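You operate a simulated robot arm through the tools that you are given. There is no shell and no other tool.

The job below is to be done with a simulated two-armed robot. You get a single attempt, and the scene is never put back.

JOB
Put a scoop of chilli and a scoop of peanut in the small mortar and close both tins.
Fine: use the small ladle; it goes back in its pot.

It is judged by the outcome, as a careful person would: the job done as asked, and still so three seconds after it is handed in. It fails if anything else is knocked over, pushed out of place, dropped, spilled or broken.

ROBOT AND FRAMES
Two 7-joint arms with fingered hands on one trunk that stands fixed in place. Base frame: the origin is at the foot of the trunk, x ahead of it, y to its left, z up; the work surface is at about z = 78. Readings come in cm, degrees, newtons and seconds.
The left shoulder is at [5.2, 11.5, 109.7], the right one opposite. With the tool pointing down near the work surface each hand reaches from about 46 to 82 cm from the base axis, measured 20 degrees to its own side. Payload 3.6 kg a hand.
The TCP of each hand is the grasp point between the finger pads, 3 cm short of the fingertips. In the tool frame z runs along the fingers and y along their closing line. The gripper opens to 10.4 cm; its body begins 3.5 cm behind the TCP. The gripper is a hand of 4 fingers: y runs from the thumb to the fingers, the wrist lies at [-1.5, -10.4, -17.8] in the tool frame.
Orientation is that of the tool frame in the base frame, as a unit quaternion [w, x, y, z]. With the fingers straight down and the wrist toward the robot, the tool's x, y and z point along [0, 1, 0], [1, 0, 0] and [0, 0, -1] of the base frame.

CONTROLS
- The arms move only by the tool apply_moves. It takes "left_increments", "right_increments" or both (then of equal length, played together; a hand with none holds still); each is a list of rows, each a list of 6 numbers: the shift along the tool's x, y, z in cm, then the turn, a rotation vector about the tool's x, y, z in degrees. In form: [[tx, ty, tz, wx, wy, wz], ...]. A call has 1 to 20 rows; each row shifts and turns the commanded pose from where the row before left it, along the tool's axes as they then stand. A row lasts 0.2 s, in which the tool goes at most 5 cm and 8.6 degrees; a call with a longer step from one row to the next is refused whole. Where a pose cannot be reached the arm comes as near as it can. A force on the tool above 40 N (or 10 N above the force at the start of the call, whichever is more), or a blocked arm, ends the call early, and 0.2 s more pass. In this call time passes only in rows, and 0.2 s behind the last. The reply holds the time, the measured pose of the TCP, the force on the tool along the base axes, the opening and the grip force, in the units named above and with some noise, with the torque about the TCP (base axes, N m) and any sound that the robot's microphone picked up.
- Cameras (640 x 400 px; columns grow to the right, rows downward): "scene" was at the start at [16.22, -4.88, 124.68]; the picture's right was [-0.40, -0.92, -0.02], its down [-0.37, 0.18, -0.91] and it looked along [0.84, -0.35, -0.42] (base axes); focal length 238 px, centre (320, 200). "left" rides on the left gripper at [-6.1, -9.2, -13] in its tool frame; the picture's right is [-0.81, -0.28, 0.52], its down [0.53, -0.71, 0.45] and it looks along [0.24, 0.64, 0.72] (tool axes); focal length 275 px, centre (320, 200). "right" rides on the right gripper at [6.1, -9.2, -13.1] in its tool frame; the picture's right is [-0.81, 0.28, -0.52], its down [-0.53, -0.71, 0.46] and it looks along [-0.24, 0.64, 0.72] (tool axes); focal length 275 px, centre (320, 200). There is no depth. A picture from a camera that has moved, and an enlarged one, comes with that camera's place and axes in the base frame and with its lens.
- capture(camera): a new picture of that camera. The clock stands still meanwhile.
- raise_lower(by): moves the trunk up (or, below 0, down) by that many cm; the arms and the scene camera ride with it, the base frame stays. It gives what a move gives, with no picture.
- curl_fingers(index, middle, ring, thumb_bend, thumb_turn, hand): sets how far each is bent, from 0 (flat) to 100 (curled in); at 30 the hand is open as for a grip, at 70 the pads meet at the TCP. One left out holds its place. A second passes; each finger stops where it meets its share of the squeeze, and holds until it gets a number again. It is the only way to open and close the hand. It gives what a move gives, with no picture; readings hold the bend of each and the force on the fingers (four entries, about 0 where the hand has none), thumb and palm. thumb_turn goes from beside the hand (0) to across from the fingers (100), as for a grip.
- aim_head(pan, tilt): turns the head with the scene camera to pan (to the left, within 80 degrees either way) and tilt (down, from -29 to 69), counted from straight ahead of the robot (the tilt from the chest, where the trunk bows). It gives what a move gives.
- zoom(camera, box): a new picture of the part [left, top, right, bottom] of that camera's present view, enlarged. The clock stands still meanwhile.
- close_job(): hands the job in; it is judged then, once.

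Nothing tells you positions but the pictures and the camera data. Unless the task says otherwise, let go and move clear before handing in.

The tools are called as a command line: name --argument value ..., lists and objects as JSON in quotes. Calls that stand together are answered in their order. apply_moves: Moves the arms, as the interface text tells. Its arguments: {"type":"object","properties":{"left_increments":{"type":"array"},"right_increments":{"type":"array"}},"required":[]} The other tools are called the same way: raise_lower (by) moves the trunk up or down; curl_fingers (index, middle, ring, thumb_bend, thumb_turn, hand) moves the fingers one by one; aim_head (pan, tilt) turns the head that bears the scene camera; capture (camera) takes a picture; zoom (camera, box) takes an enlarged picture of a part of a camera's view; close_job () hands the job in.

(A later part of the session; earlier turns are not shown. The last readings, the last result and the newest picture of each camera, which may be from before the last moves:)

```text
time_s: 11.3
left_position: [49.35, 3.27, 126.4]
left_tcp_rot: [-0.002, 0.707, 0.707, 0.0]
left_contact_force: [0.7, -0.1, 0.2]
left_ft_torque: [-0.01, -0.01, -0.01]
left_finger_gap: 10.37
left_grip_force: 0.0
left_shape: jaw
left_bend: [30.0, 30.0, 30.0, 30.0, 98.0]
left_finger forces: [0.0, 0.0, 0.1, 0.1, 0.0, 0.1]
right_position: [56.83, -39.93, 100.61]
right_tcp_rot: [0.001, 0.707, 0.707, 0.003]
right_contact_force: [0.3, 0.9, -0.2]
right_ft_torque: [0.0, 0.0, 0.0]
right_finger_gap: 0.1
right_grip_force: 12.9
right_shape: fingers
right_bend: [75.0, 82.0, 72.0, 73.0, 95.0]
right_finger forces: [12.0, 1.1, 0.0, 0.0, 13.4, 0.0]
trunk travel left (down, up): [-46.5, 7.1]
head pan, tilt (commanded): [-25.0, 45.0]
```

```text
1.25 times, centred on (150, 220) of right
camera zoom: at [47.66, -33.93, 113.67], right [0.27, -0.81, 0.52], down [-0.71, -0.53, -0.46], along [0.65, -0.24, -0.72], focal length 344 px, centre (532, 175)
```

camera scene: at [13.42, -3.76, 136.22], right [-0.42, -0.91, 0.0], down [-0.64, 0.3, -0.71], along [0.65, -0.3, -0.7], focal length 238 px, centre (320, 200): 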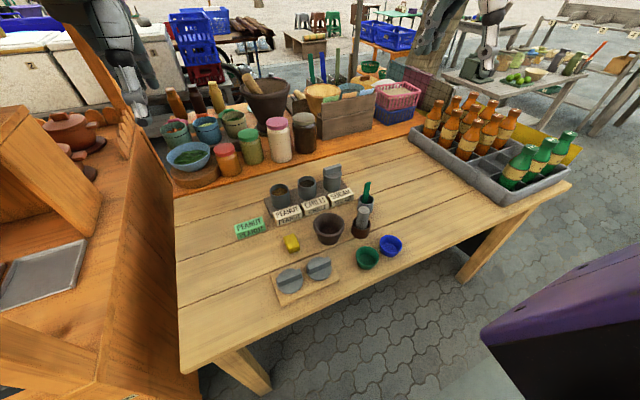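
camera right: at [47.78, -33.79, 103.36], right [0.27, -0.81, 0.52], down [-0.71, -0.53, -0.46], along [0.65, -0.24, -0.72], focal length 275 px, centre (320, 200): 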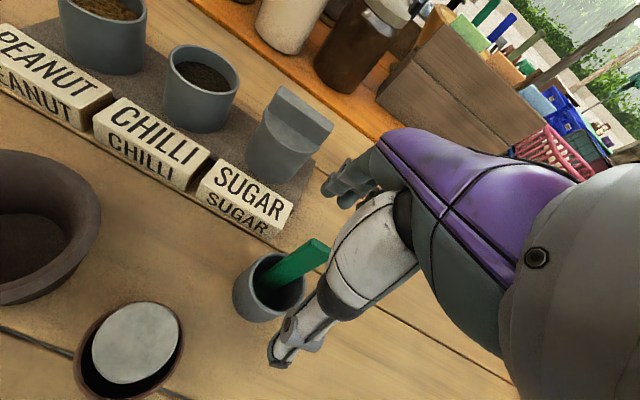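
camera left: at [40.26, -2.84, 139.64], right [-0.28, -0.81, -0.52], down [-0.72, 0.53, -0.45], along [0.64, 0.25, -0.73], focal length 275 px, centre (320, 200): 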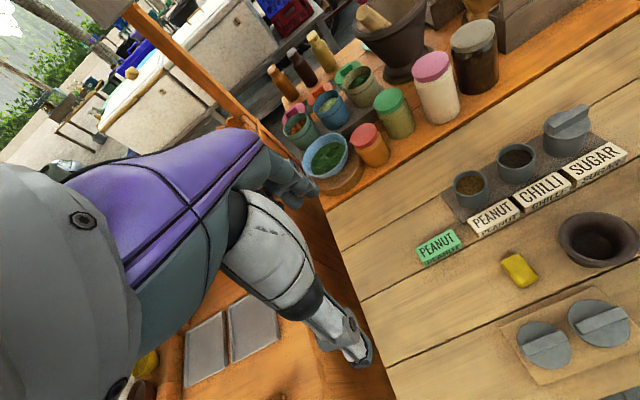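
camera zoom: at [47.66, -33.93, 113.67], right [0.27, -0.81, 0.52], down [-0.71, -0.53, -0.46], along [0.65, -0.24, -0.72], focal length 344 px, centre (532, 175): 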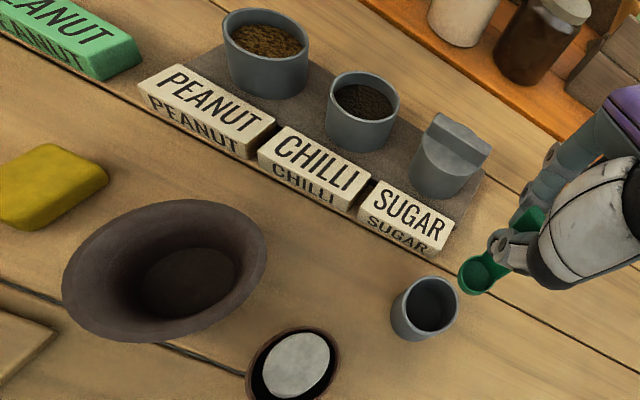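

The cup is about 2.3 cm wide and 1.6 cm deep, and the ladle leans about 6° in the hand. Before taking any food I rehearse the pour in the air with the empty ladle: go over the mortar (rim centre about (50.8, -23.9, 84.6)) and turn the hand.

apply_moves --right_increments '[[2.65, -0.97, -0.7, 0, 0, 0], [2.65, -0.97, -0.7, 0, 0, 0], [2.65, -0.97, -0.7, 0, 0, 0], [2.65, -0.97, -0.7, 0, 0, 0], [2.65, -0.97, -0.7, 0, 0, 0], [2.65, -0.97, -0.7, 0, 0, 0], [0, 0, 0, 0, 0, 7.5], [0, 0, 0, 0, 0, 7.5], [0, 0, 0, 0, 0, 7.5], [0, 0, 0, 0, 0, 7.5], [0, 0, 0, 0, 0, 7.5], [0, 0, 0, 0, 0, 7.5], [0, 0, 0, 0, 0, 7.5], [0, 0, 0, 0, 0, 7.5], [0, 0, 0, 0, 0, 7.5], [0, 0, 0, 0, 0, 7.5]]'

zoom --camera "scene" --box '[240, 100, 480, 280]'

capture --camera "right"

```text
time_s: 14.7
left_position: [49.29, 3.24, 126.46]
left_tcp_rot: [-0.001, 0.706, 0.708, -0.001]
left_contact_force: [0.7, -0.2, -0.1]
left_ft_torque: [-0.03, -0.02, 0.01]
left_finger_gap: 10.4
left_grip_force: 0.0
left_shape: jaw
left_bend: [30.0, 30.0, 30.0, 30.0, 98.0]
left_finger forces: [0.1, 0.1, 0.0, 0.0, 0.1, 0.0]
right_position: [50.97, -23.99, 104.78]
right_tcp_rot: [-0.001, 0.992, 0.129, 0.003]
right_contact_force: [0.1, -0.5, -0.7]
right_ft_torque: [0.02, -0.01, 0.01]
right_finger_gap: 0.05
right_grip_force: 13.5
right_shape: fingers
right_bend: [75.0, 82.0, 72.0, 73.0, 95.0]
right_finger forces: [12.7, 0.8, 0.1, 0.1, 13.8, 0.0]
trunk travel left (down, up): [-46.5, 7.1]
head pan, tilt (commanded): [-25.0, 45.0]
```

```text
2.22 times, centred on (360, 190) of scene
camera zoom: at [13.43, -3.78, 136.2], right [-0.42, -0.91, 0.0], down [-0.64, 0.3, -0.71], along [0.64, -0.3, -0.7], focal length 530 px, centre (231, 222)
```

zoom: 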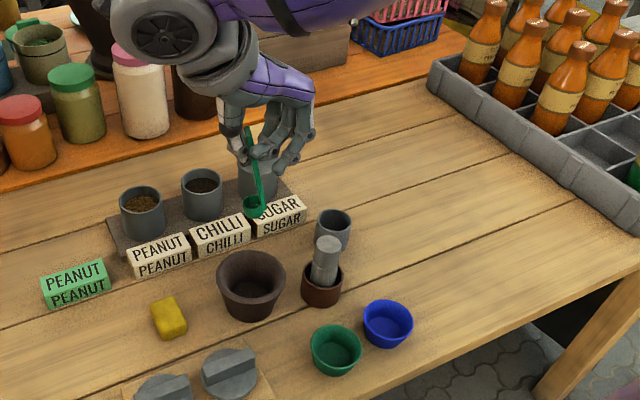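

```text
taken
camera right: at [54.59, -13.69, 117.95], right [-0.72, -0.47, 0.51], down [-0.7, 0.55, -0.46], along [-0.07, -0.68, -0.73], focal length 275 px, centre (320, 200)
```

right: 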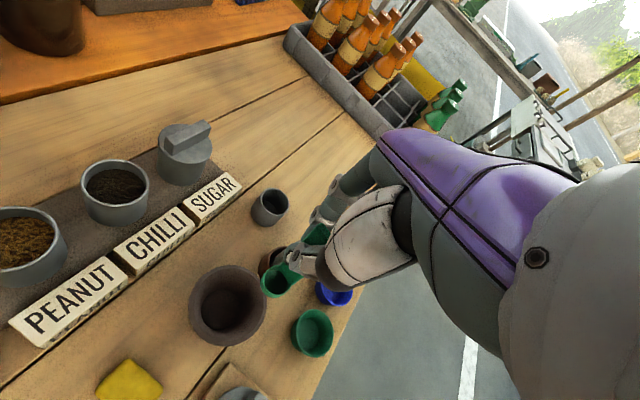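

The yaw is reachable. Now I rehearse the tilt of the hand in place, well above everything.

apply_moves --right_increments '[[0, 0, 0, 0, 8, 0], [0, 0, 0, 0, 8, 0], [0, 0, 0, 0, 8, 0], [0, 0, 0, 0, 8, 0], [0, 0, 0, 0, 8, 0], [0, 0, 0, 0, 8, 0], [0, 0, 0, 0, 8, 0], [0, 0, 0, 0, 8, 0], [0, 0, 0, 0, 8, 0], [0, 0, 0, 0, 8, 0], [0, 0, 0, 0, 8, 0]]'

zoom --camera "scene" --box '[200, 100, 480, 310]'

capture --camera "right"

```text
time_s: 17.1
left_position: [49.37, 3.22, 126.48]
left_tcp_rot: [-0.001, 0.707, 0.708, -0.002]
left_contact_force: [0.4, -1.1, -0.1]
left_ft_torque: [-0.02, 0.02, 0.0]
left_finger_gap: 10.38
left_grip_force: 0.0
left_shape: jaw
left_bend: [30.0, 30.0, 30.0, 30.0, 98.0]
left_finger forces: [0.1, 0.1, 0.0, 0.0, 0.0, 0.1]
right_position: [53.37, -32.0, 127.81]
right_tcp_rot: [-0.088, 0.718, 0.099, 0.683]
right_contact_force: [-0.3, -0.2, 0.0]
right_ft_torque: [0.01, 0.03, 0.02]
right_finger_gap: 0.02
right_grip_force: 13.4
right_shape: fingers
right_bend: [75.0, 82.0, 72.0, 73.0, 95.0]
right_finger forces: [13.3, 0.3, 0.0, 0.0, 13.4, 0.0]
right hand out of reach, approached as far as the arm can: row 7, 8, 9, 10, 11
trunk travel left (down, up): [-46.5, 7.1]
head pan, tilt (commanded): [-25.0, 45.0]
```

```text
1.90 times, centred on (340, 205) of scene
camera zoom: at [13.43, -3.78, 136.2], right [-0.42, -0.91, 0.0], down [-0.64, 0.3, -0.71], along [0.64, -0.3, -0.7], focal length 454 px, centre (282, 190)
```

zoom: 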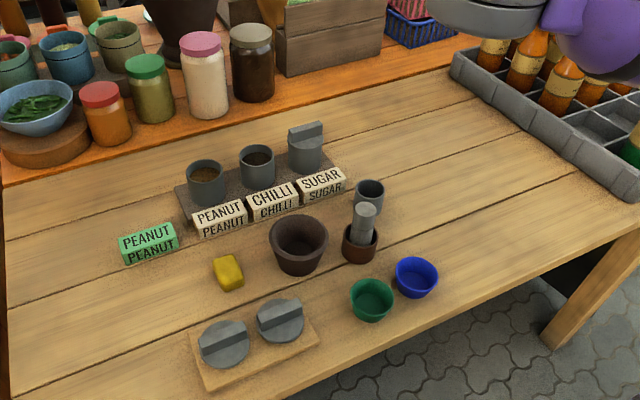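

```text
taken
camera right: at [38.73, -26.54, 134.56], right [-0.47, -0.42, -0.78], down [0.23, 0.8, -0.56], along [0.86, -0.44, -0.28], focal length 275 px, centre (320, 200)
```

right: 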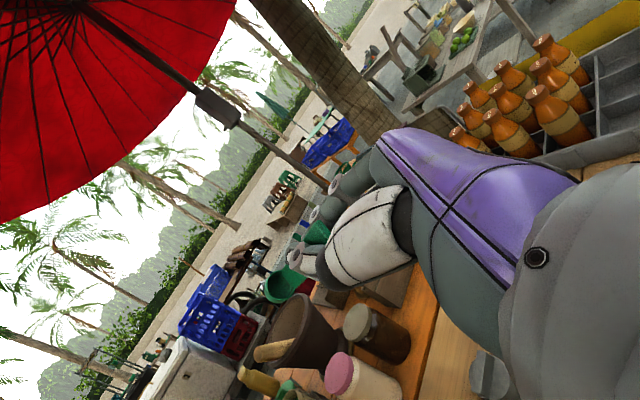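

Turning the hand that way lifts the arm out of reach (hand went up to z 128), so this wrist direction is unsuitable. I turn it back and will try the opposite yaw, which suits the elbow-out arm better.

apply_moves --right_increments '[[0, 0, 0, 0, -8, 0], [0, 0, 0, 0, -8, 0], [0, 0, 0, 0, -8, 0], [0, 0, 0, 0, -8, 0], [0, 0, 0, 0, -8, 0], [0, 0, 0, 0, -8, 0], [0, 0, 0, 0, -8, 0], [0, 0, 0, 0, -8, 0], [0, 0, 0, 0, -8, 0], [0, 0, 0, 0, -8, 0], [0, 0, 0, 0, -8, 0]]'

```text
time_s: 19.5
left_position: [49.27, 3.18, 126.56]
left_tcp_rot: [-0.002, 0.707, 0.707, 0.0]
left_contact_force: [-0.7, -0.4, -0.2]
left_ft_torque: [-0.02, -0.06, 0.01]
left_finger_gap: 10.4
left_grip_force: 0.0
left_shape: jaw
left_bend: [30.0, 30.0, 30.0, 30.0, 98.0]
left_finger forces: [0.1, 0.0, 0.1, 0.1, 0.1, 0.1]
right_position: [53.32, -32.12, 127.78]
right_tcp_rot: [-0.002, 0.991, 0.13, 0.002]
right_contact_force: [0.8, -0.2, 0.3]
right_ft_torque: [-0.03, -0.02, 0.01]
right_finger_gap: 0.0
right_grip_force: 13.6
right_shape: fingers
right_bend: [75.0, 82.0, 72.0, 73.0, 95.0]
right_finger forces: [13.4, 0.4, 0.0, 0.0, 13.6, 0.0]
trunk travel left (down, up): [-46.5, 7.1]
head pan, tilt (commanded): [-25.0, 45.0]
```

The hand is upright again at (53.3, -32.1, 127.8). I check that the ladle still sits firmly before trying the other yaw.

zoom --camera "right" --box '[240, 200, 360, 310]'

capture --camera "scene"

```text
3.64 times, centred on (300, 255) of right
camera zoom: at [56.87, -21.68, 140.83], right [-0.71, -0.48, 0.51], down [-0.7, 0.55, -0.46], along [-0.07, -0.68, -0.73], focal length 1001 px, centre (393, 0)
```

zoom: 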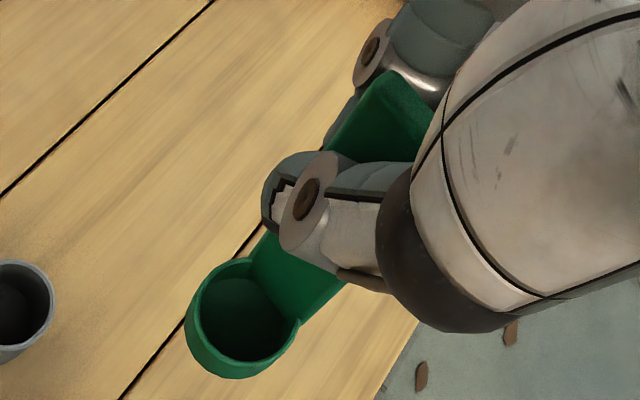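

```text
taken
camera scene: at [13.43, -3.78, 136.2], right [-0.42, -0.91, 0.0], down [-0.64, 0.3, -0.71], along [0.64, -0.3, -0.7], focal length 238 px, centre (320, 200)
```

scene: 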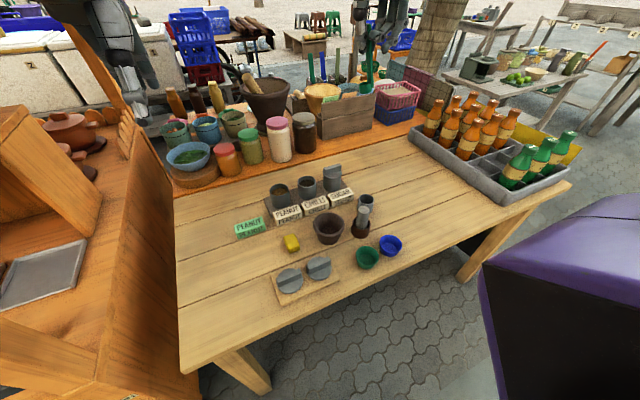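

The ladle is still held, with only a small lean. I now swing the yaw to the other side (wrist to the right of the tool), high above everything.

apply_moves --right_increments '[[0, 0, 0, 0, 0, -8.25], [0, 0, 0, 0, 0, -8.25], [0, 0, 0, 0, 0, -8.25], [0, 0, 0, 0, 0, -8.25], [0, 0, 0, 0, 0, -8.25], [0, 0, 0, 0, 0, -8.25], [0, 0, 0, 0, 0, -8.25], [0, 0, 0, 0, 0, -8.25], [0, 0, 0, 0, 0, -8.25], [0, 0, 0, 0, 0, -8.25], [0, 0, 0, 0, 0, -8.25], [0, 0, 0, 0, 0, -8.25], [0, 0, 0, 0, 0, -8.25], [0, 0, 0, 0, 0, -8.25], [0, 0, 0, 0, 0, -8.25], [0, 0, 0, 0, 0, -8.25], [0, 0, 0, 0, 0, -8.25], [0, 0, 0, 0, 0, -8.25], [0, 0, 0, 0, 0, -8.25], [0, 0, 0, 0, 0, -8.25]]'

```text
time_s: 23.7
left_position: [49.31, 3.28, 126.41]
left_tcp_rot: [-0.002, 0.707, 0.707, -0.001]
left_contact_force: [1.0, 0.2, -0.5]
left_ft_torque: [0.0, 0.01, 0.05]
left_finger_gap: 10.39
left_grip_force: 0.1
left_shape: jaw
left_bend: [30.0, 30.0, 30.0, 30.0, 98.0]
left_finger forces: [0.0, 0.1, 0.0, 0.0, 0.1, 0.1]
right_position: [53.33, -32.11, 127.67]
right_tcp_rot: [0.003, -0.001, 1.0, 0.002]
right_contact_force: [0.1, 0.1, -0.8]
right_ft_torque: [0.02, -0.03, 0.02]
right_finger_gap: 0.02
right_grip_force: 13.3
right_shape: fingers
right_bend: [75.0, 82.0, 72.0, 73.0, 95.0]
right_finger forces: [13.4, 0.4, 0.0, 0.1, 13.7, 0.1]
trunk travel left (down, up): [-46.5, 7.1]
head pan, tilt (commanded): [-25.0, 45.0]
```

The opposite yaw works with the hand upright. I lower towards the mortar and rehearse the tilt from this side.

apply_moves --right_increments '[[1.04, 1.16, 2.8, 0, 0, 0], [1.04, 1.16, 2.8, 0, 0, 0], [1.04, 1.16, 2.8, 0, 0, 0], [1.04, 1.16, 2.8, 0, 0, 0], [1.04, 1.16, 2.8, 0, 0, 0], [1.04, 1.16, 2.8, 0, 0, 0], [1.04, 1.16, 2.8, 0, 0, 0], [0, 0, 0, 0, -8, 0], [0, 0, 0, 0, -8, 0], [0, 0, 0, 0, -8, 0], [0, 0, 0, 0, -8, 0], [0, 0, 0, 0, -8, 0], [0, 0, 0, 0, -8, 0], [0, 0, 0, 0, -8, 0], [0, 0, 0, 0, -8, 0], [0, 0, 0, 0, -8, 0], [0, 0, 0, 0, -8, 0]]'

capture --camera "scene"

capture --camera "right"

```text
time_s: 27.3
left_position: [49.32, 3.24, 126.47]
left_tcp_rot: [-0.002, 0.706, 0.708, -0.001]
left_contact_force: [0.6, -0.7, 0.3]
left_ft_torque: [0.01, -0.01, -0.02]
left_finger_gap: 10.38
left_grip_force: 0.1
left_shape: jaw
left_bend: [30.0, 30.0, 30.0, 30.0, 98.0]
left_finger forces: [0.0, 0.1, 0.0, 0.0, 0.1, 0.0]
right_position: [46.13, -23.96, 108.05]
right_tcp_rot: [0.645, 0.0, 0.765, 0.003]
right_contact_force: [0.0, 1.1, 1.5]
right_ft_torque: [-0.01, -0.01, 0.0]
right_finger_gap: 0.01
right_grip_force: 13.9
right_shape: fingers
right_bend: [75.0, 82.0, 72.0, 74.0, 94.0]
right_finger forces: [13.0, 0.7, 0.1, 0.0, 13.7, 0.1]
trunk travel left (down, up): [-46.5, 7.1]
head pan, tilt (commanded): [-25.0, 45.0]
```

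```text
taken
camera scene: at [13.44, -3.8, 136.2], right [-0.42, -0.91, 0.0], down [-0.64, 0.3, -0.71], along [0.64, -0.3, -0.7], focal length 238 px, centre (320, 200)
```

scene: 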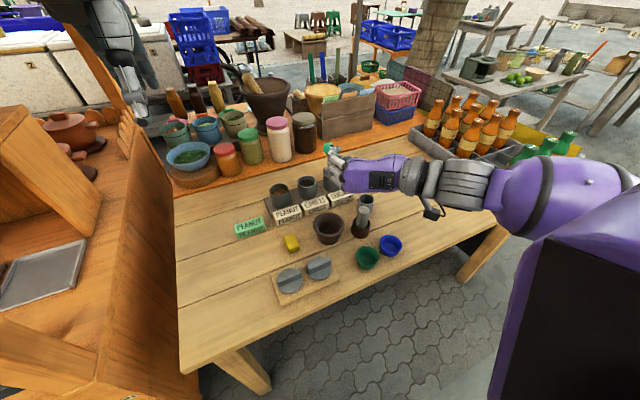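

```text
taken
camera right: at [32.36, -33.08, 104.3], right [-0.37, 0.27, 0.89], down [0.54, -0.71, 0.45], along [0.75, 0.65, 0.12], focal length 275 px, centre (320, 200)
```

right: 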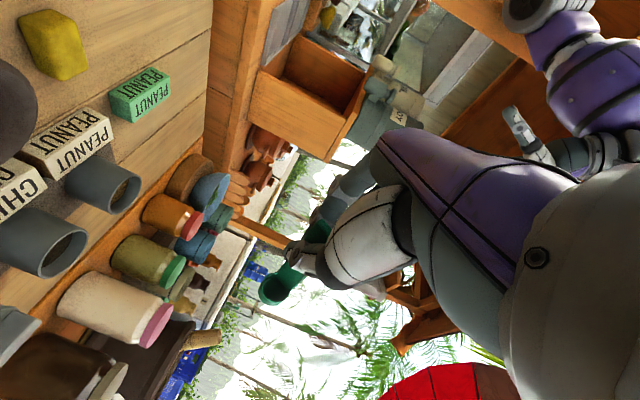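

This side works: the hand is at φ≈80° right where commanded. I continue the tilt to about 112° to see the reach, still high up.

apply_moves --right_increments '[[0, 0, 0, 0, -8, 0], [0, 0, 0, 0, -8, 0], [0, 0, 0, 0, -8, 0], [0, 0, 0, 0, -8, 0]]'

zoom --camera "scene" --box '[260, 110, 480, 290]'

zoom --camera "right" --box '[240, 200, 360, 310]'

```text
time_s: 28.3
left_position: [49.35, 3.15, 126.56]
left_tcp_rot: [-0.001, 0.707, 0.707, -0.001]
left_contact_force: [0.3, 0.4, -0.2]
left_ft_torque: [-0.01, 0.02, 0.03]
left_finger_gap: 10.41
left_grip_force: 0.0
left_shape: jaw
left_bend: [30.0, 30.0, 30.0, 30.0, 98.0]
left_finger forces: [0.1, 0.0, 0.0, 0.0, 0.0, 0.0]
right_position: [46.1, -23.87, 107.98]
right_tcp_rot: [0.831, 0.0, 0.556, 0.001]
right_contact_force: [-0.4, -0.1, -0.9]
right_ft_torque: [0.02, 0.04, -0.02]
right_finger_gap: 0.02
right_grip_force: 13.8
right_shape: fingers
right_bend: [75.0, 82.0, 72.0, 74.0, 94.0]
right_finger forces: [13.1, 0.6, 0.0, 0.0, 13.6, 0.0]
trunk travel left (down, up): [-46.5, 7.1]
head pan, tilt (commanded): [-25.0, 45.0]
```

```text
2.22 times, centred on (370, 200) of scene
camera zoom: at [13.44, -3.79, 136.2], right [-0.42, -0.91, 0.0], down [-0.64, 0.3, -0.71], along [0.64, -0.3, -0.7], focal length 530 px, centre (209, 200)
```

zoom: 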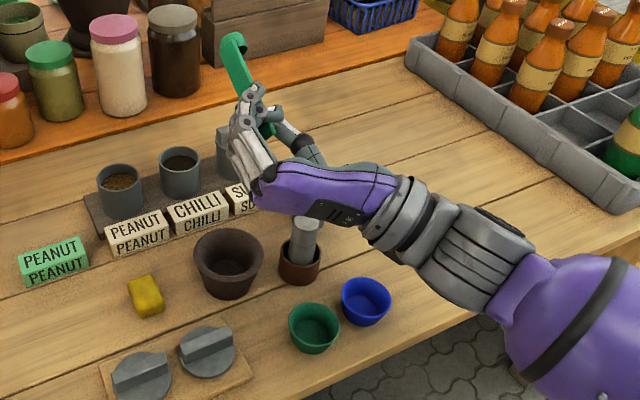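

```text
3.64 times, centred on (300, 255) of right
camera zoom: at [36.49, -33.12, 97.45], right [-0.79, 0.27, 0.55], down [0.22, -0.71, 0.67], along [0.58, 0.64, 0.5], focal length 1001 px, centre (393, 0)
```

zoom: 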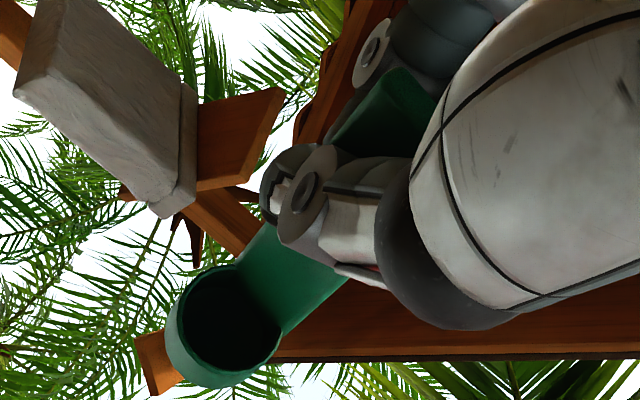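

The tilt reaches 112° and the ladle stays in the hand (it leans about 10° in the grip, which adds to the tilt). I rehearse the low pour position over the mortar with the ladle still empty.

apply_moves --right_increments '[[0, 0, 0, 0, 8, 0], [2.33, 0.22, -0.98, 0, 0, 0], [2.33, 0.22, -0.98, 0, 0, 0], [2.33, 0.22, -0.98, 0, 0, 0], [2.33, 0.22, -0.98, 0, 0, 0], [2.33, 0.22, -0.98, 0, 0, 0]]'

zoom --camera "scene" --box '[240, 140, 480, 320]'

capture --camera "right"

capture --camera "left"

```text
time_s: 29.7
left_position: [49.35, 3.21, 126.44]
left_tcp_rot: [-0.002, 0.706, 0.708, 0.0]
left_contact_force: [-0.1, -0.9, 0.4]
left_ft_torque: [-0.01, 0.01, 0.0]
left_finger_gap: 10.38
left_grip_force: 0.1
left_shape: jaw
left_bend: [30.0, 30.0, 30.0, 30.0, 98.0]
left_finger forces: [0.0, 0.0, 0.0, 0.1, 0.0, 0.1]
right_position: [44.24, -22.73, 95.59]
right_tcp_rot: [0.79, 0.001, 0.614, 0.001]
right_contact_force: [-0.3, 0.4, -0.6]
right_ft_torque: [-0.03, 0.02, -0.01]
right_finger_gap: 0.02
right_grip_force: 13.5
right_shape: fingers
right_bend: [75.0, 82.0, 72.0, 74.0, 94.0]
right_finger forces: [13.1, 0.6, 0.1, 0.1, 13.8, 0.0]
trunk travel left (down, up): [-46.5, 7.1]
head pan, tilt (commanded): [-25.0, 45.0]
```

```text
2.22 times, centred on (360, 230) of scene
camera zoom: at [13.44, -3.79, 136.2], right [-0.42, -0.91, 0.0], down [-0.64, 0.3, -0.71], along [0.64, -0.3, -0.7], focal length 530 px, centre (231, 133)
```

zoom: 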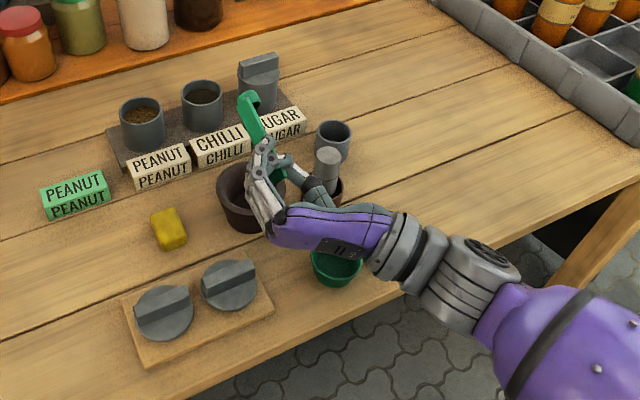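

```text
taken
camera right: at [33.22, -31.93, 86.44], right [-0.7, 0.27, 0.66], down [0.31, -0.71, 0.63], along [0.64, 0.64, 0.42], focal length 275 px, centre (320, 200)
```

right: 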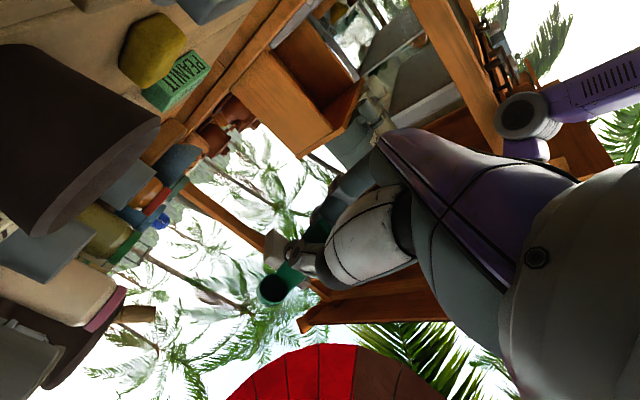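

```text
taken
camera left: at [40.27, -2.86, 139.64], right [-0.28, -0.81, -0.52], down [-0.72, 0.53, -0.45], along [0.64, 0.25, -0.73], focal length 275 px, centre (320, 200)
```

left: 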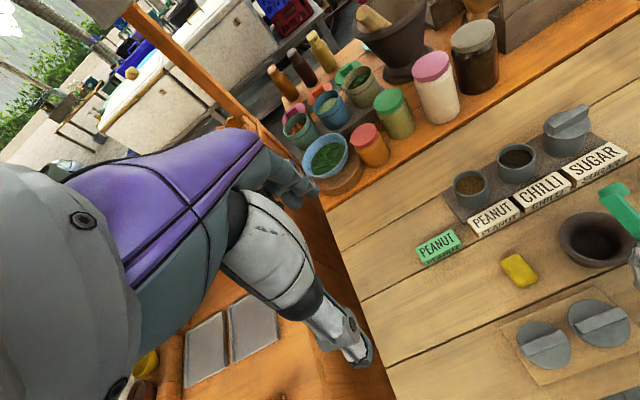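

The low pour pose is free of contact: the cup is over the mortar at about (51.5, -24, 97) with the hand over the gap between lids and bowls. I back out upward and turn the hand upright again, to go and scoop.

apply_moves --right_increments '[[-3.0, 0, 0.75, 0, 0, 0], [-3.0, 0, 0.75, 0, 0, 0], [-3.0, 0, 0.75, 0, 0, 0], [-3.0, 0, 0.75, 0, 0, 0], [0, 0, 0, 0, 8, 0], [0, 0, 0, 0, 8, 0], [0, 0, 0, 0, 8, 0], [0, 0, 0, 0, 8, 0], [0, 0, 0, 0, 8, 0], [0, 0, 0, 0, 8, 0], [0, 0, 0, 0, 8, 0], [0, 0, 0, 0, 8, 0], [0, 0, 0, 0, 8, 0], [0, 0, 0, 0, 8, 0], [0, 0, 0, 0, 8, 0], [0, 0, 0, 0, 8, 0], [0, 0, 0, 0, 8, 0]]'

apply_moves --right_increments '[[0, 0, 0, 0, 0, 8.2], [0, 0, 0, 0, 0, 8.2], [0, 0, 0, 0, 0, 8.2], [0, 0, 0, 0, 0, 8.2], [0, 0, 0, 0, 0, 8.2], [0, 0, 0, 0, 0, 8.2], [0, 0, 0, 0, 0, 8.2], [0, 0, 0, 0, 0, 8.2], [0, 0, 0, 0, 0, 8.2], [0, 0, 0, 0, 0, 8.2], [0, 0, 0, 0, 0, 8.0]]'

zoom --camera "right" --box '[240, 200, 360, 310]'

zoom --camera "scene" --box '[240, 60, 440, 230]'

```text
time_s: 33.3
left_position: [49.26, 3.18, 126.36]
left_tcp_rot: [-0.002, 0.706, 0.708, 0.0]
left_contact_force: [-1.4, 1.3, 0.4]
left_ft_torque: [-0.03, -0.03, 0.02]
left_finger_gap: 10.38
left_grip_force: 0.1
left_shape: jaw
left_bend: [30.0, 30.0, 30.0, 30.0, 98.0]
left_finger forces: [0.0, 0.1, 0.1, 0.1, 0.1, 0.0]
right_position: [44.42, -23.25, 108.07]
right_tcp_rot: [0.034, 0.007, 0.999, -0.002]
right_contact_force: [-0.2, -0.4, -0.5]
right_ft_torque: [0.02, -0.03, 0.01]
right_finger_gap: 0.02
right_grip_force: 13.1
right_shape: fingers
right_bend: [75.0, 82.0, 72.0, 74.0, 94.0]
right_finger forces: [13.2, 0.4, 0.1, 0.1, 13.5, 0.0]
right hand out of reach, approached as far as the arm can: row 9
trunk travel left (down, up): [-46.5, 7.1]
head pan, tilt (commanded): [-25.0, 45.0]
```

```text
time_s: 35.7
left_position: [49.34, 3.26, 126.42]
left_tcp_rot: [-0.001, 0.706, 0.708, 0.0]
left_contact_force: [-0.3, 0.7, -0.1]
left_ft_torque: [-0.01, 0.0, 0.02]
left_finger_gap: 10.37
left_grip_force: 0.0
left_shape: jaw
left_bend: [30.0, 30.0, 30.0, 30.0, 98.0]
left_finger forces: [0.0, 0.0, 0.0, 0.0, 0.0, 0.1]
right_position: [44.46, -23.3, 107.89]
right_tcp_rot: [0.026, 0.711, 0.702, 0.024]
right_contact_force: [0.0, 0.3, 0.2]
right_ft_torque: [0.0, -0.02, -0.02]
right_finger_gap: 0.0
right_grip_force: 13.6
right_shape: fingers
right_bend: [75.0, 82.0, 72.0, 74.0, 94.0]
right_finger forces: [13.3, 0.3, 0.0, 0.0, 13.6, 0.0]
trunk travel left (down, up): [-46.5, 7.1]
head pan, tilt (commanded): [-25.0, 45.0]
```

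```text
3.64 times, centred on (300, 255) of right
camera zoom: at [34.47, -16.95, 120.4], right [0.22, -0.81, 0.54], down [-0.69, -0.52, -0.5], along [0.69, -0.26, -0.68], focal length 1001 px, centre (393, 0)
```

zoom: 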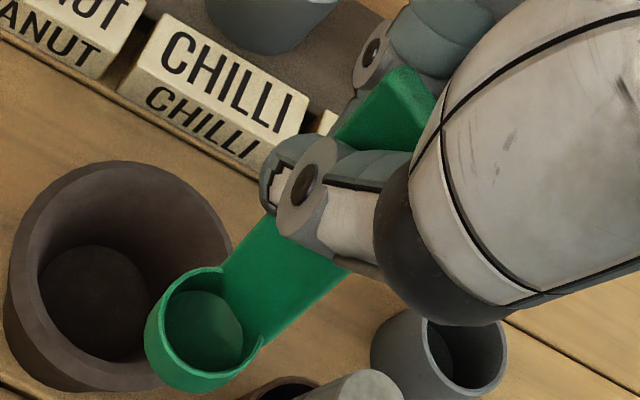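

```text
2.35 times, centred on (340, 145) of scene
camera zoom: at [13.44, -3.79, 136.2], right [-0.42, -0.91, 0.0], down [-0.64, 0.3, -0.71], along [0.64, -0.3, -0.7], focal length 561 px, centre (273, 329)
```

zoom: 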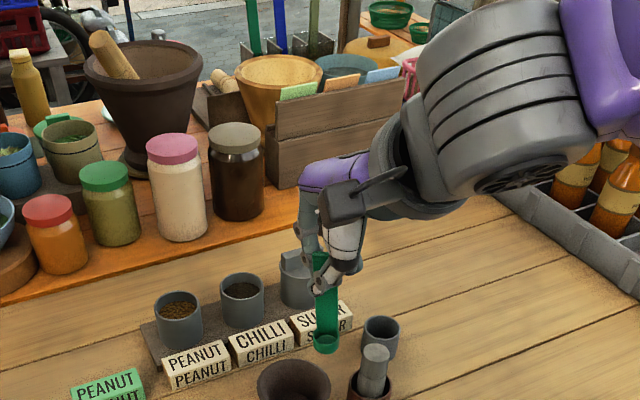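

The hand is upright and yawed back; the ladle leans about 7.5° in the grip, so I correct that to hold it plumb and move over the peanut tin, staying well above the rims.

apply_moves --right_increments '[[0, 0, 0, 4, 7.3, 0], [0.593, 2.91, 0.515, 0, 0, 0], [0.593, 2.91, 0.515, 0, 0, 0], [0.593, 2.91, 0.515, 0, 0, 0], [0.593, 2.91, 0.515, 0, 0, 0], [0.593, 2.91, 0.515, 0, 0, 0], [0.593, 2.91, 0.515, 0, 0, 0], [0.593, 2.91, 0.515, 0, 0, 0], [0.593, 2.91, 0.515, 0, 0, 0], [0.593, 2.91, 0.515, 0, 0, 0]]'

capture --camera "right"

zoom --camera "scene" --box '[220, 80, 420, 230]'

```text
time_s: 37.9
left_position: [49.3, 3.26, 126.61]
left_tcp_rot: [-0.002, 0.707, 0.707, 0.0]
left_contact_force: [-0.1, 0.1, -1.1]
left_ft_torque: [-0.01, -0.04, -0.01]
left_finger_gap: 10.37
left_grip_force: 0.1
left_shape: jaw
left_bend: [30.0, 30.0, 30.0, 30.0, 98.0]
left_finger forces: [0.0, 0.0, 0.0, 0.1, 0.0, 0.1]
right_position: [68.8, -18.34, 104.28]
right_tcp_rot: [-0.043, 0.709, 0.702, 0.043]
right_contact_force: [0.5, 0.4, -0.9]
right_ft_torque: [-0.01, -0.01, -0.02]
right_finger_gap: 0.0
right_grip_force: 13.7
right_shape: fingers
right_bend: [75.0, 82.0, 72.0, 74.0, 94.0]
right_finger forces: [13.6, 0.2, 0.1, 0.1, 13.5, 0.1]
right hand out of reach, approached as far as the arm can: row 10
trunk travel left (down, up): [-46.5, 7.1]
head pan, tilt (commanded): [-25.0, 45.0]
```

```text
taken
camera right: at [59.65, -13.81, 118.0], right [0.27, -0.87, 0.41], down [-0.72, -0.47, -0.52], along [0.64, -0.16, -0.75], focal length 275 px, centre (320, 200)
```

right: 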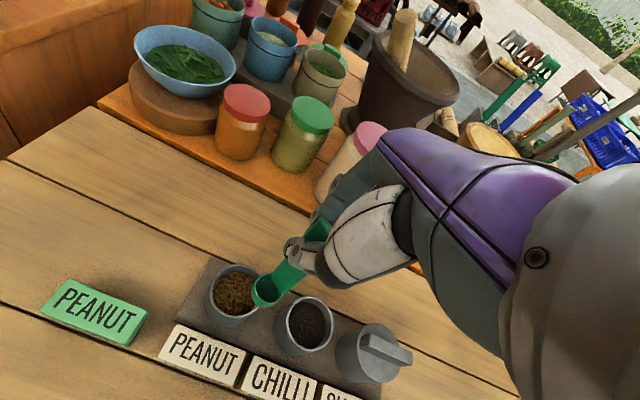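

```text
2.67 times, centred on (320, 155) of scene
camera zoom: at [13.44, -3.79, 136.2], right [-0.42, -0.91, 0.0], down [-0.64, 0.3, -0.71], along [0.64, -0.3, -0.7], focal length 636 px, centre (320, 320)
```

zoom: 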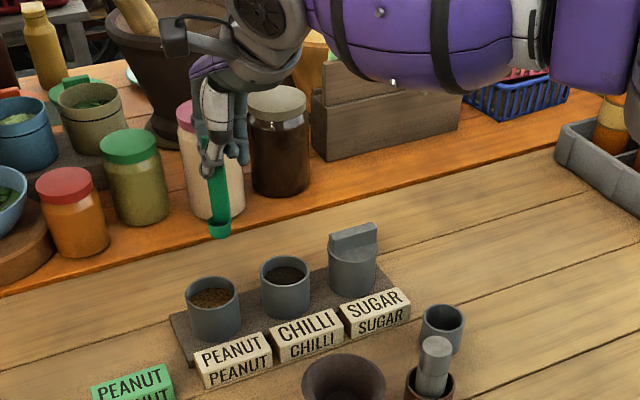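

The arm was slightly short of the last step in x at this height, so I lower as I finish the approach over the peanut tin, with the cup still above the rim.

apply_moves --right_increments '[[0.02, 0.2, 1.76, 0, 0, 0], [0.02, 0.4, 1.76, 0, 0, 0], [0.02, 0.6, 1.76, 0, 0, 0], [0.02, 0.7, 1.76, 0, 0, 0]]'

zoom --camera "right" --box '[180, 220, 380, 360]'

zoom --camera "scene" --box '[240, 110, 340, 220]'

zoom --camera "left" --box '[420, 100, 640, 240]'

```text
time_s: 38.9
left_position: [49.24, 3.22, 126.41]
left_tcp_rot: [-0.002, 0.707, 0.707, 0.0]
left_contact_force: [0.1, 0.1, -0.1]
left_ft_torque: [0.02, 0.01, 0.01]
left_finger_gap: 10.38
left_grip_force: 0.0
left_shape: jaw
left_bend: [30.0, 30.0, 30.0, 30.0, 98.0]
left_finger forces: [0.0, 0.0, 0.0, 0.0, 0.0, 0.0]
right_position: [67.6, -18.82, 98.09]
right_tcp_rot: [-0.043, 0.71, 0.702, 0.046]
right_contact_force: [0.0, 0.7, 0.4]
right_ft_torque: [0.01, -0.02, -0.02]
right_finger_gap: 0.0
right_grip_force: 13.9
right_shape: fingers
right_bend: [75.0, 82.0, 72.0, 74.0, 94.0]
right_finger forces: [13.5, 0.0, 0.0, 0.1, 13.5, 0.1]
right hand out of reach, approached as far as the arm can: row 1, 2, 3, 4
trunk travel left (down, up): [-46.5, 7.1]
head pan, tilt (commanded): [-25.0, 45.0]
```

```text
2.86 times, centred on (280, 290) of right
camera zoom: at [58.56, -14.34, 111.89], right [0.27, -0.87, 0.41], down [-0.72, -0.46, -0.52], along [0.64, -0.16, -0.75], focal length 786 px, centre (434, -57)
```

zoom: 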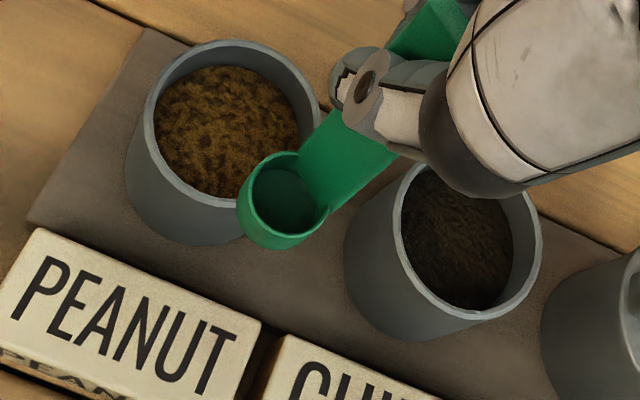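

```text
3.64 times, centred on (290, 165) of scene
camera zoom: at [13.44, -3.8, 136.2], right [-0.42, -0.91, 0.0], down [-0.64, 0.3, -0.71], along [0.64, -0.3, -0.7], focal length 867 px, centre (429, 327)
```

zoom: 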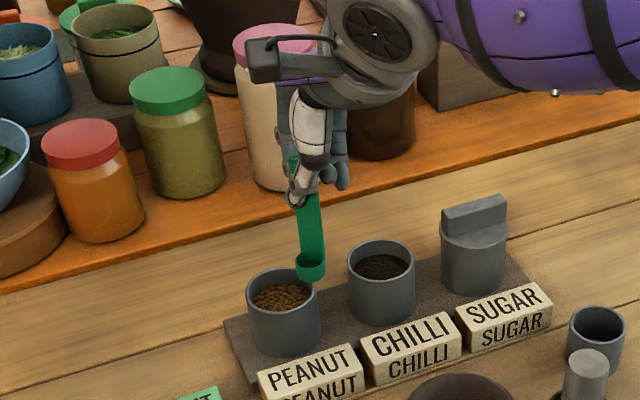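

```text
2.86 times, centred on (530, 170) of left
camera zoom: at [40.28, -2.87, 139.64], right [-0.28, -0.81, -0.52], down [-0.72, 0.53, -0.45], along [0.64, 0.25, -0.73], focal length 786 px, centre (-280, 286)
```

zoom: 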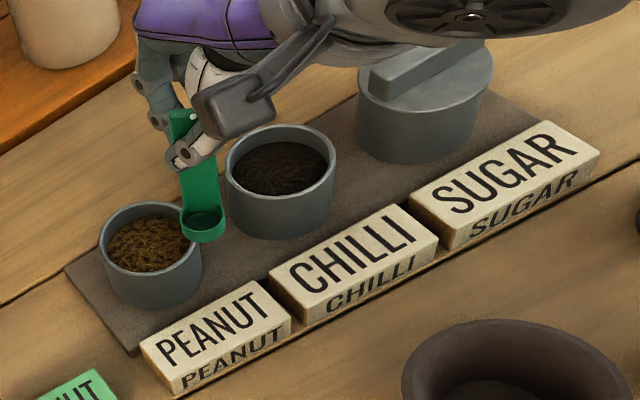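

The reach is short with the trunk raised (the hand stopped at x 67.6, clear above the tins). I lift the hand and bring the trunk back down to its original height, where the far reach is better.

apply_moves --right_increments '[[0.25, -0.4, -2.1, 0, 0, 0], [0.25, -0.4, -2.1, 0, 0, 0], [0.25, -0.4, -2.1, 0, 0, 0], [0.25, -0.4, -2.1, 0, 0, 0], [0.25, -0.4, -2.1, 0, 0, 0], [0.25, -0.4, -2.1, 0, 0, 0], [0.25, -0.4, -2.1, 0, 0, 0], [0.25, -0.4, -2.1, 0, 0, 0]]'

raise_lower --by -12

capture --camera "scene"

capture --camera "right"

```text
time_s: 40.7
left_position: [49.28, 3.19, 126.45]
left_tcp_rot: [-0.002, 0.707, 0.708, 0.0]
left_contact_force: [0.8, -0.4, 0.7]
left_ft_torque: [0.01, 0.0, 0.0]
left_finger_gap: 10.37
left_grip_force: 0.0
left_shape: jaw
left_bend: [30.0, 30.0, 30.0, 30.0, 98.0]
left_finger forces: [0.0, 0.1, 0.1, 0.0, 0.0, 0.0]
right_position: [64.3, -18.92, 115.01]
right_tcp_rot: [-0.043, 0.709, 0.702, 0.043]
right_contact_force: [-0.1, -0.9, -0.2]
right_ft_torque: [0.0, -0.04, 0.0]
right_finger_gap: 0.0
right_grip_force: 13.4
right_shape: fingers
right_bend: [75.0, 82.0, 72.0, 74.0, 94.0]
right_finger forces: [13.4, 0.1, 0.0, 0.0, 13.6, 0.1]
trunk travel left (down, up): [-46.5, 7.1]
head pan, tilt (commanded): [-25.0, 45.0]
```

```text
time_s: 42.2
left_position: [47.46, 1.63, 115.73]
left_tcp_rot: [0.002, 0.708, 0.706, 0.014]
left_contact_force: [-0.1, -0.2, -0.7]
left_ft_torque: [0.03, 0.01, 0.05]
left_finger_gap: 10.4
left_grip_force: 0.0
left_shape: jaw
left_bend: [30.0, 30.0, 30.0, 30.0, 98.0]
left_finger forces: [0.1, 0.0, 0.0, 0.1, 0.0, 0.0]
right_position: [62.88, -20.18, 103.86]
right_tcp_rot: [-0.042, 0.708, 0.703, 0.055]
right_contact_force: [0.1, 0.2, -0.2]
right_ft_torque: [0.0, 0.02, 0.03]
right_finger_gap: 0.0
right_grip_force: 13.5
right_shape: fingers
right_bend: [75.0, 82.0, 72.0, 74.0, 94.0]
right_finger forces: [13.6, 0.1, 0.1, 0.0, 13.6, 0.0]
trunk travel left (down, up): [-34.5, 19.1]
head pan, tilt (commanded): [-25.0, 45.0]
```

```text
taken
camera scene: at [15.72, -5.28, 123.5], right [-0.42, -0.91, -0.02], down [-0.63, 0.31, -0.72], along [0.66, -0.29, -0.7], focal length 238 px, centre (320, 200)
```

scene: 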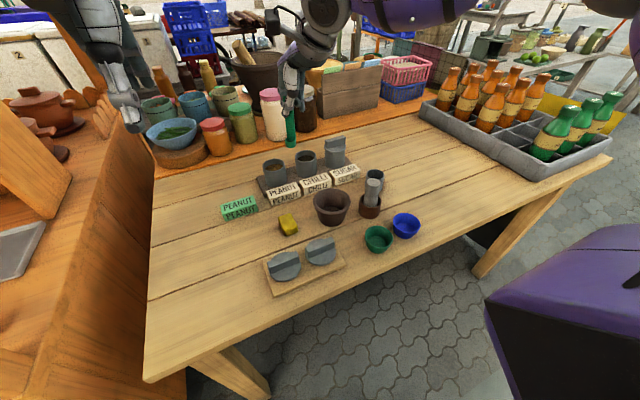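

```text
taken
camera right: at [53.55, -15.8, 117.5], right [0.26, -0.88, 0.41], down [-0.71, -0.46, -0.54], along [0.66, -0.15, -0.74], focal length 275 px, centre (320, 200)
```

right: 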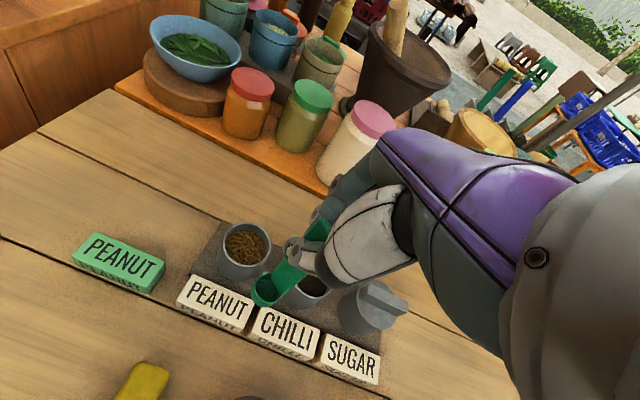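

With the trunk lower the hand is at (62.9, -20.2, 103.9). I try the approach over the peanut tin again.

apply_moves --right_increments '[[0.37, 1.51, 1.35, 0, 0, 0], [0.37, 1.51, 1.35, 0, 0, 0], [0.37, 1.51, 1.35, 0, 0, 0], [0.37, 1.51, 1.35, 0, 0, 0], [0.37, 1.51, 1.35, 0, 0, 0]]'

zoom --camera "right" --box '[180, 220, 380, 360]'

zoom --camera "scene" --box '[235, 100, 335, 210]'

capture --camera "left"

```text
time_s: 43.6
left_position: [47.38, 1.63, 115.74]
left_tcp_rot: [0.003, 0.708, 0.706, 0.014]
left_contact_force: [-0.3, 0.2, 0.1]
left_ft_torque: [-0.02, -0.03, -0.01]
left_finger_gap: 10.37
left_grip_force: 0.0
left_shape: jaw
left_bend: [30.0, 30.0, 30.0, 30.0, 98.0]
left_finger forces: [0.0, 0.0, 0.0, 0.1, 0.0, 0.0]
right_position: [68.87, -17.86, 98.77]
right_tcp_rot: [-0.041, 0.708, 0.703, 0.054]
right_contact_force: [-0.3, 0.0, -1.3]
right_ft_torque: [-0.01, 0.02, 0.0]
right_finger_gap: 0.01
right_grip_force: 13.5
right_shape: fingers
right_bend: [75.0, 82.0, 72.0, 74.0, 94.0]
right_finger forces: [13.5, 0.1, 0.1, 0.1, 13.5, 0.0]
right hand out of reach, approached as far as the arm can: row 5
trunk travel left (down, up): [-34.5, 19.1]
head pan, tilt (commanded): [-25.0, 45.0]
stopped in row 5 (right hand): the arm was blocked; the commanded pose is now the measured one
```

```text
2.86 times, centred on (280, 290) of right
camera zoom: at [59.66, -13.51, 112.38], right [0.26, -0.88, 0.41], down [-0.71, -0.46, -0.54], along [0.66, -0.15, -0.74], focal length 786 px, centre (434, -57)
```

zoom: 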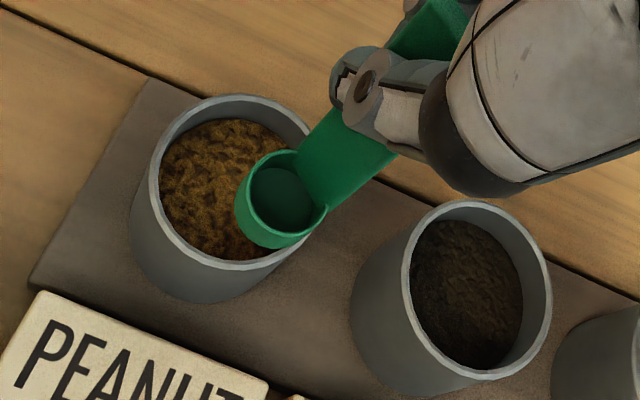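

```text
3.64 times, centred on (285, 155) of scene
camera zoom: at [15.67, -5.11, 123.46], right [-0.42, -0.91, -0.02], down [-0.63, 0.31, -0.72], along [0.66, -0.29, -0.7], focal length 867 px, centre (447, 364)
```

zoom: 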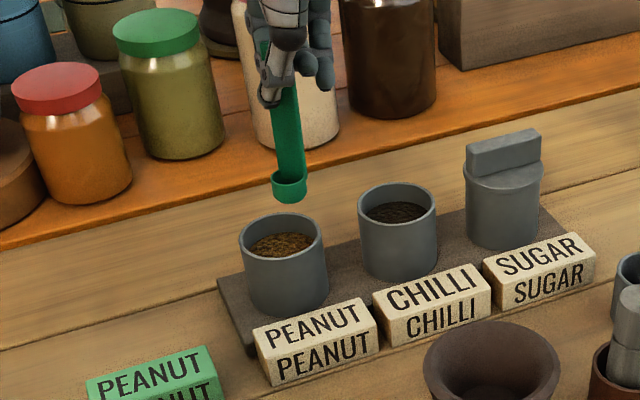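

```text
taken
camera left: at [37.97, -4.49, 128.55], right [-0.27, -0.8, -0.54], down [-0.7, 0.54, -0.47], along [0.66, 0.25, -0.7], focal length 275 px, centre (320, 200)
```

left: 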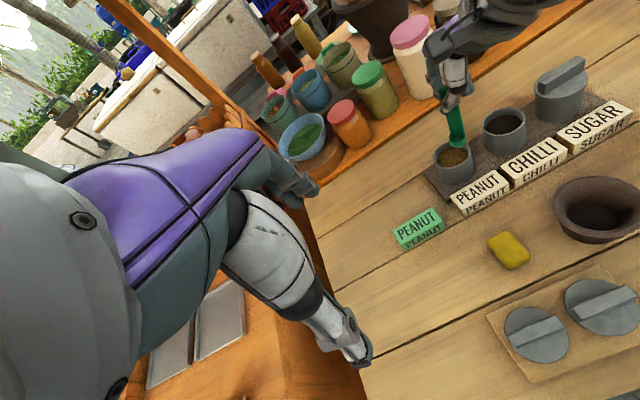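

The arm is at its forward limit when the ladle is plumb, but leaning the fingers forward 15° puts the cup over the tin centre (about (69.4, -15.5)) within reach, and a forward lean is good for scooping toward me anyway. I lean and lower to just above the rim, then look.

apply_moves --right_increments '[[0, 0, 0, -7.5, 0, 0], [0, 0, 0, -7.5, 0, 0], [0.08, -0.45, 1.5, 0, 0, 0], [0.08, -0.45, 1.5, 0, 0, 0]]'

zoom --camera "right" --box '[180, 220, 380, 360]'

zoom --camera "scene" --box '[240, 120, 320, 210]'

zoom --camera "left" --box '[400, 60, 560, 200]'

```text
time_s: 44.8
left_position: [47.48, 1.71, 115.71]
left_tcp_rot: [0.004, 0.709, 0.705, 0.014]
left_contact_force: [-0.6, -0.1, -0.4]
left_ft_torque: [-0.02, 0.02, -0.03]
left_finger_gap: 10.4
left_grip_force: 0.1
left_shape: jaw
left_bend: [30.0, 30.0, 30.0, 30.0, 98.0]
left_finger forces: [0.0, 0.0, 0.0, 0.1, 0.1, 0.1]
right_position: [68.9, -17.24, 95.82]
right_tcp_rot: [0.052, 0.708, 0.689, 0.146]
right_contact_force: [0.1, 0.0, -0.9]
right_ft_torque: [0.0, -0.01, -0.01]
right_finger_gap: 0.0
right_grip_force: 13.8
right_shape: fingers
right_bend: [75.0, 82.0, 72.0, 74.0, 94.0]
right_finger forces: [13.6, 0.1, 0.0, 0.1, 13.7, 0.1]
trunk travel left (down, up): [-34.5, 19.1]
head pan, tilt (commanded): [-25.0, 45.0]
stopped in row 4 (right hand): the arm was blocked; the commanded pose is now the measured one
```

```text
2.86 times, centred on (280, 290) of right
camera zoom: at [56.61, -12.47, 106.55], right [0.11, -0.88, 0.46], down [-0.56, -0.44, -0.7], along [0.82, -0.18, -0.55], focal length 786 px, centre (434, -57)
```

zoom: 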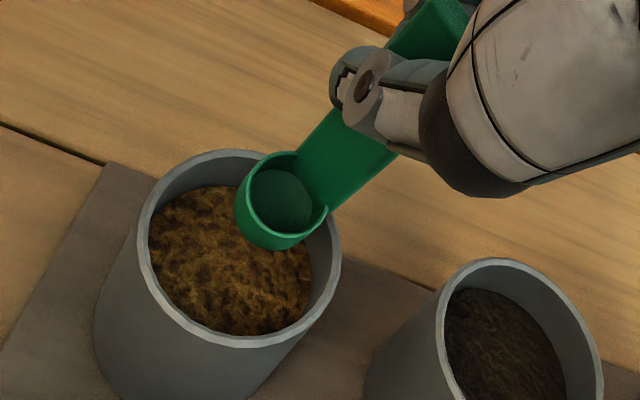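

```text
4.44 times, centred on (280, 165) of scene
camera zoom: at [15.64, -5.04, 123.51], right [-0.42, -0.91, -0.02], down [-0.63, 0.31, -0.72], along [0.66, -0.29, -0.7], focal length 1059 px, centre (498, 356)
```

zoom: 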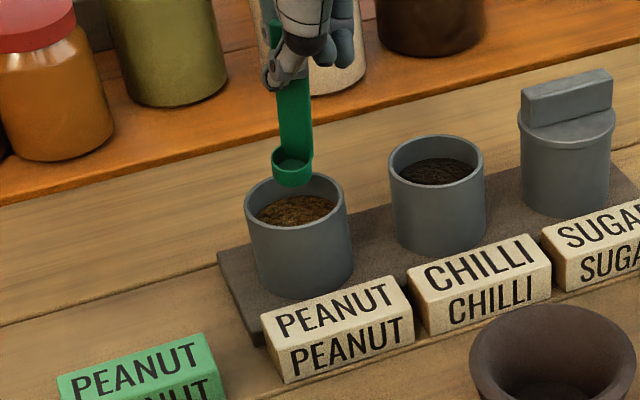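

```text
2.86 times, centred on (480, 130) of left
camera zoom: at [37.92, -4.49, 128.56], right [-0.27, -0.8, -0.54], down [-0.7, 0.54, -0.46], along [0.66, 0.25, -0.71], focal length 786 px, centre (-137, 400)
```

zoom: 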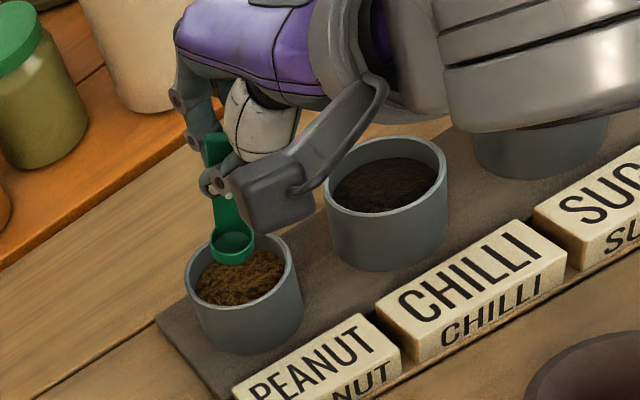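

The cup hangs at about (69.6, -15.5, 88.4), right over the tin centre; the message about a blocked arm came with no contact force. I lower gently in small steps and watch the force.

apply_moves --right_increments '[[-0.1, -0.206, 0.714, 0, 0, 0], [-0.1, -0.206, 0.714, 0, 0, 0], [-0.1, -0.206, 0.714, 0, 0, 0], [-0.1, -0.206, 0.714, 0, 0, 0]]'

zoom --camera "right" --box '[180, 220, 380, 360]'

zoom --camera "scene" --box '[240, 120, 320, 210]'

```text
time_s: 46.0
left_position: [47.39, 1.7, 115.74]
left_tcp_rot: [0.003, 0.71, 0.704, 0.013]
left_contact_force: [0.7, 0.5, 0.0]
left_ft_torque: [0.01, 0.05, 0.04]
left_finger_gap: 10.39
left_grip_force: 0.0
left_shape: jaw
left_bend: [30.0, 30.0, 30.0, 30.0, 98.0]
left_finger forces: [0.1, 0.1, 0.0, 0.1, 0.1, 0.1]
right_position: [68.85, -17.31, 92.77]
right_tcp_rot: [0.052, 0.708, 0.689, 0.145]
right_contact_force: [0.1, -1.1, -1.5]
right_ft_torque: [-0.04, -0.01, -0.03]
right_finger_gap: 0.0
right_grip_force: 13.5
right_shape: fingers
right_bend: [75.0, 82.0, 72.0, 74.0, 94.0]
right_finger forces: [13.6, 0.0, 0.1, 0.1, 13.7, 0.0]
trunk travel left (down, up): [-34.5, 19.1]
head pan, tilt (commanded): [-25.0, 45.0]
stopped in row 4 (right hand): the arm was blocked; the commanded pose is now the measured one
```

```text
2.86 times, centred on (280, 290) of right
camera zoom: at [56.55, -12.47, 103.58], right [0.11, -0.88, 0.46], down [-0.56, -0.44, -0.7], along [0.82, -0.18, -0.55], focal length 786 px, centre (434, -57)
```

zoom: 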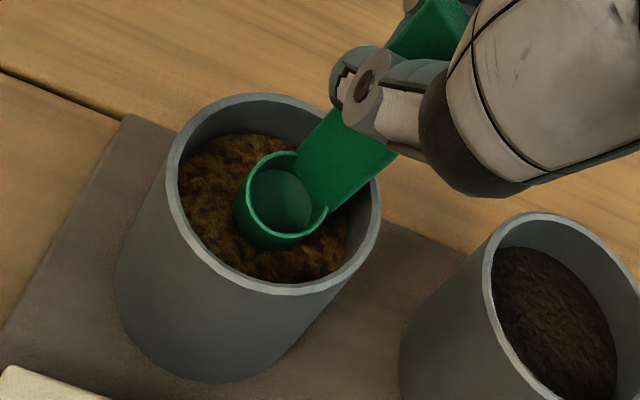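

```text
4.44 times, centred on (280, 165) of scene
camera zoom: at [15.62, -4.99, 123.53], right [-0.42, -0.91, -0.02], down [-0.63, 0.31, -0.72], along [0.66, -0.29, -0.7], focal length 1059 px, centre (498, 356)
```

zoom: 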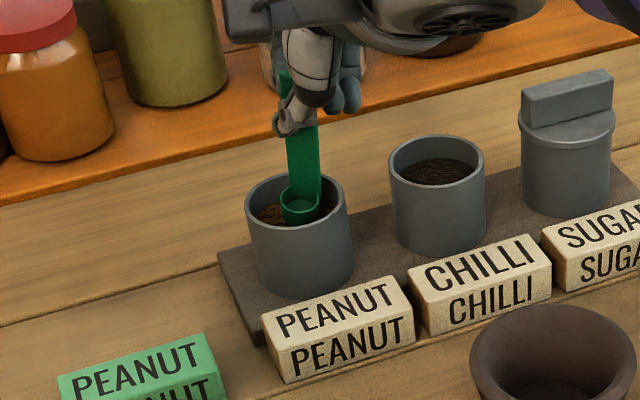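

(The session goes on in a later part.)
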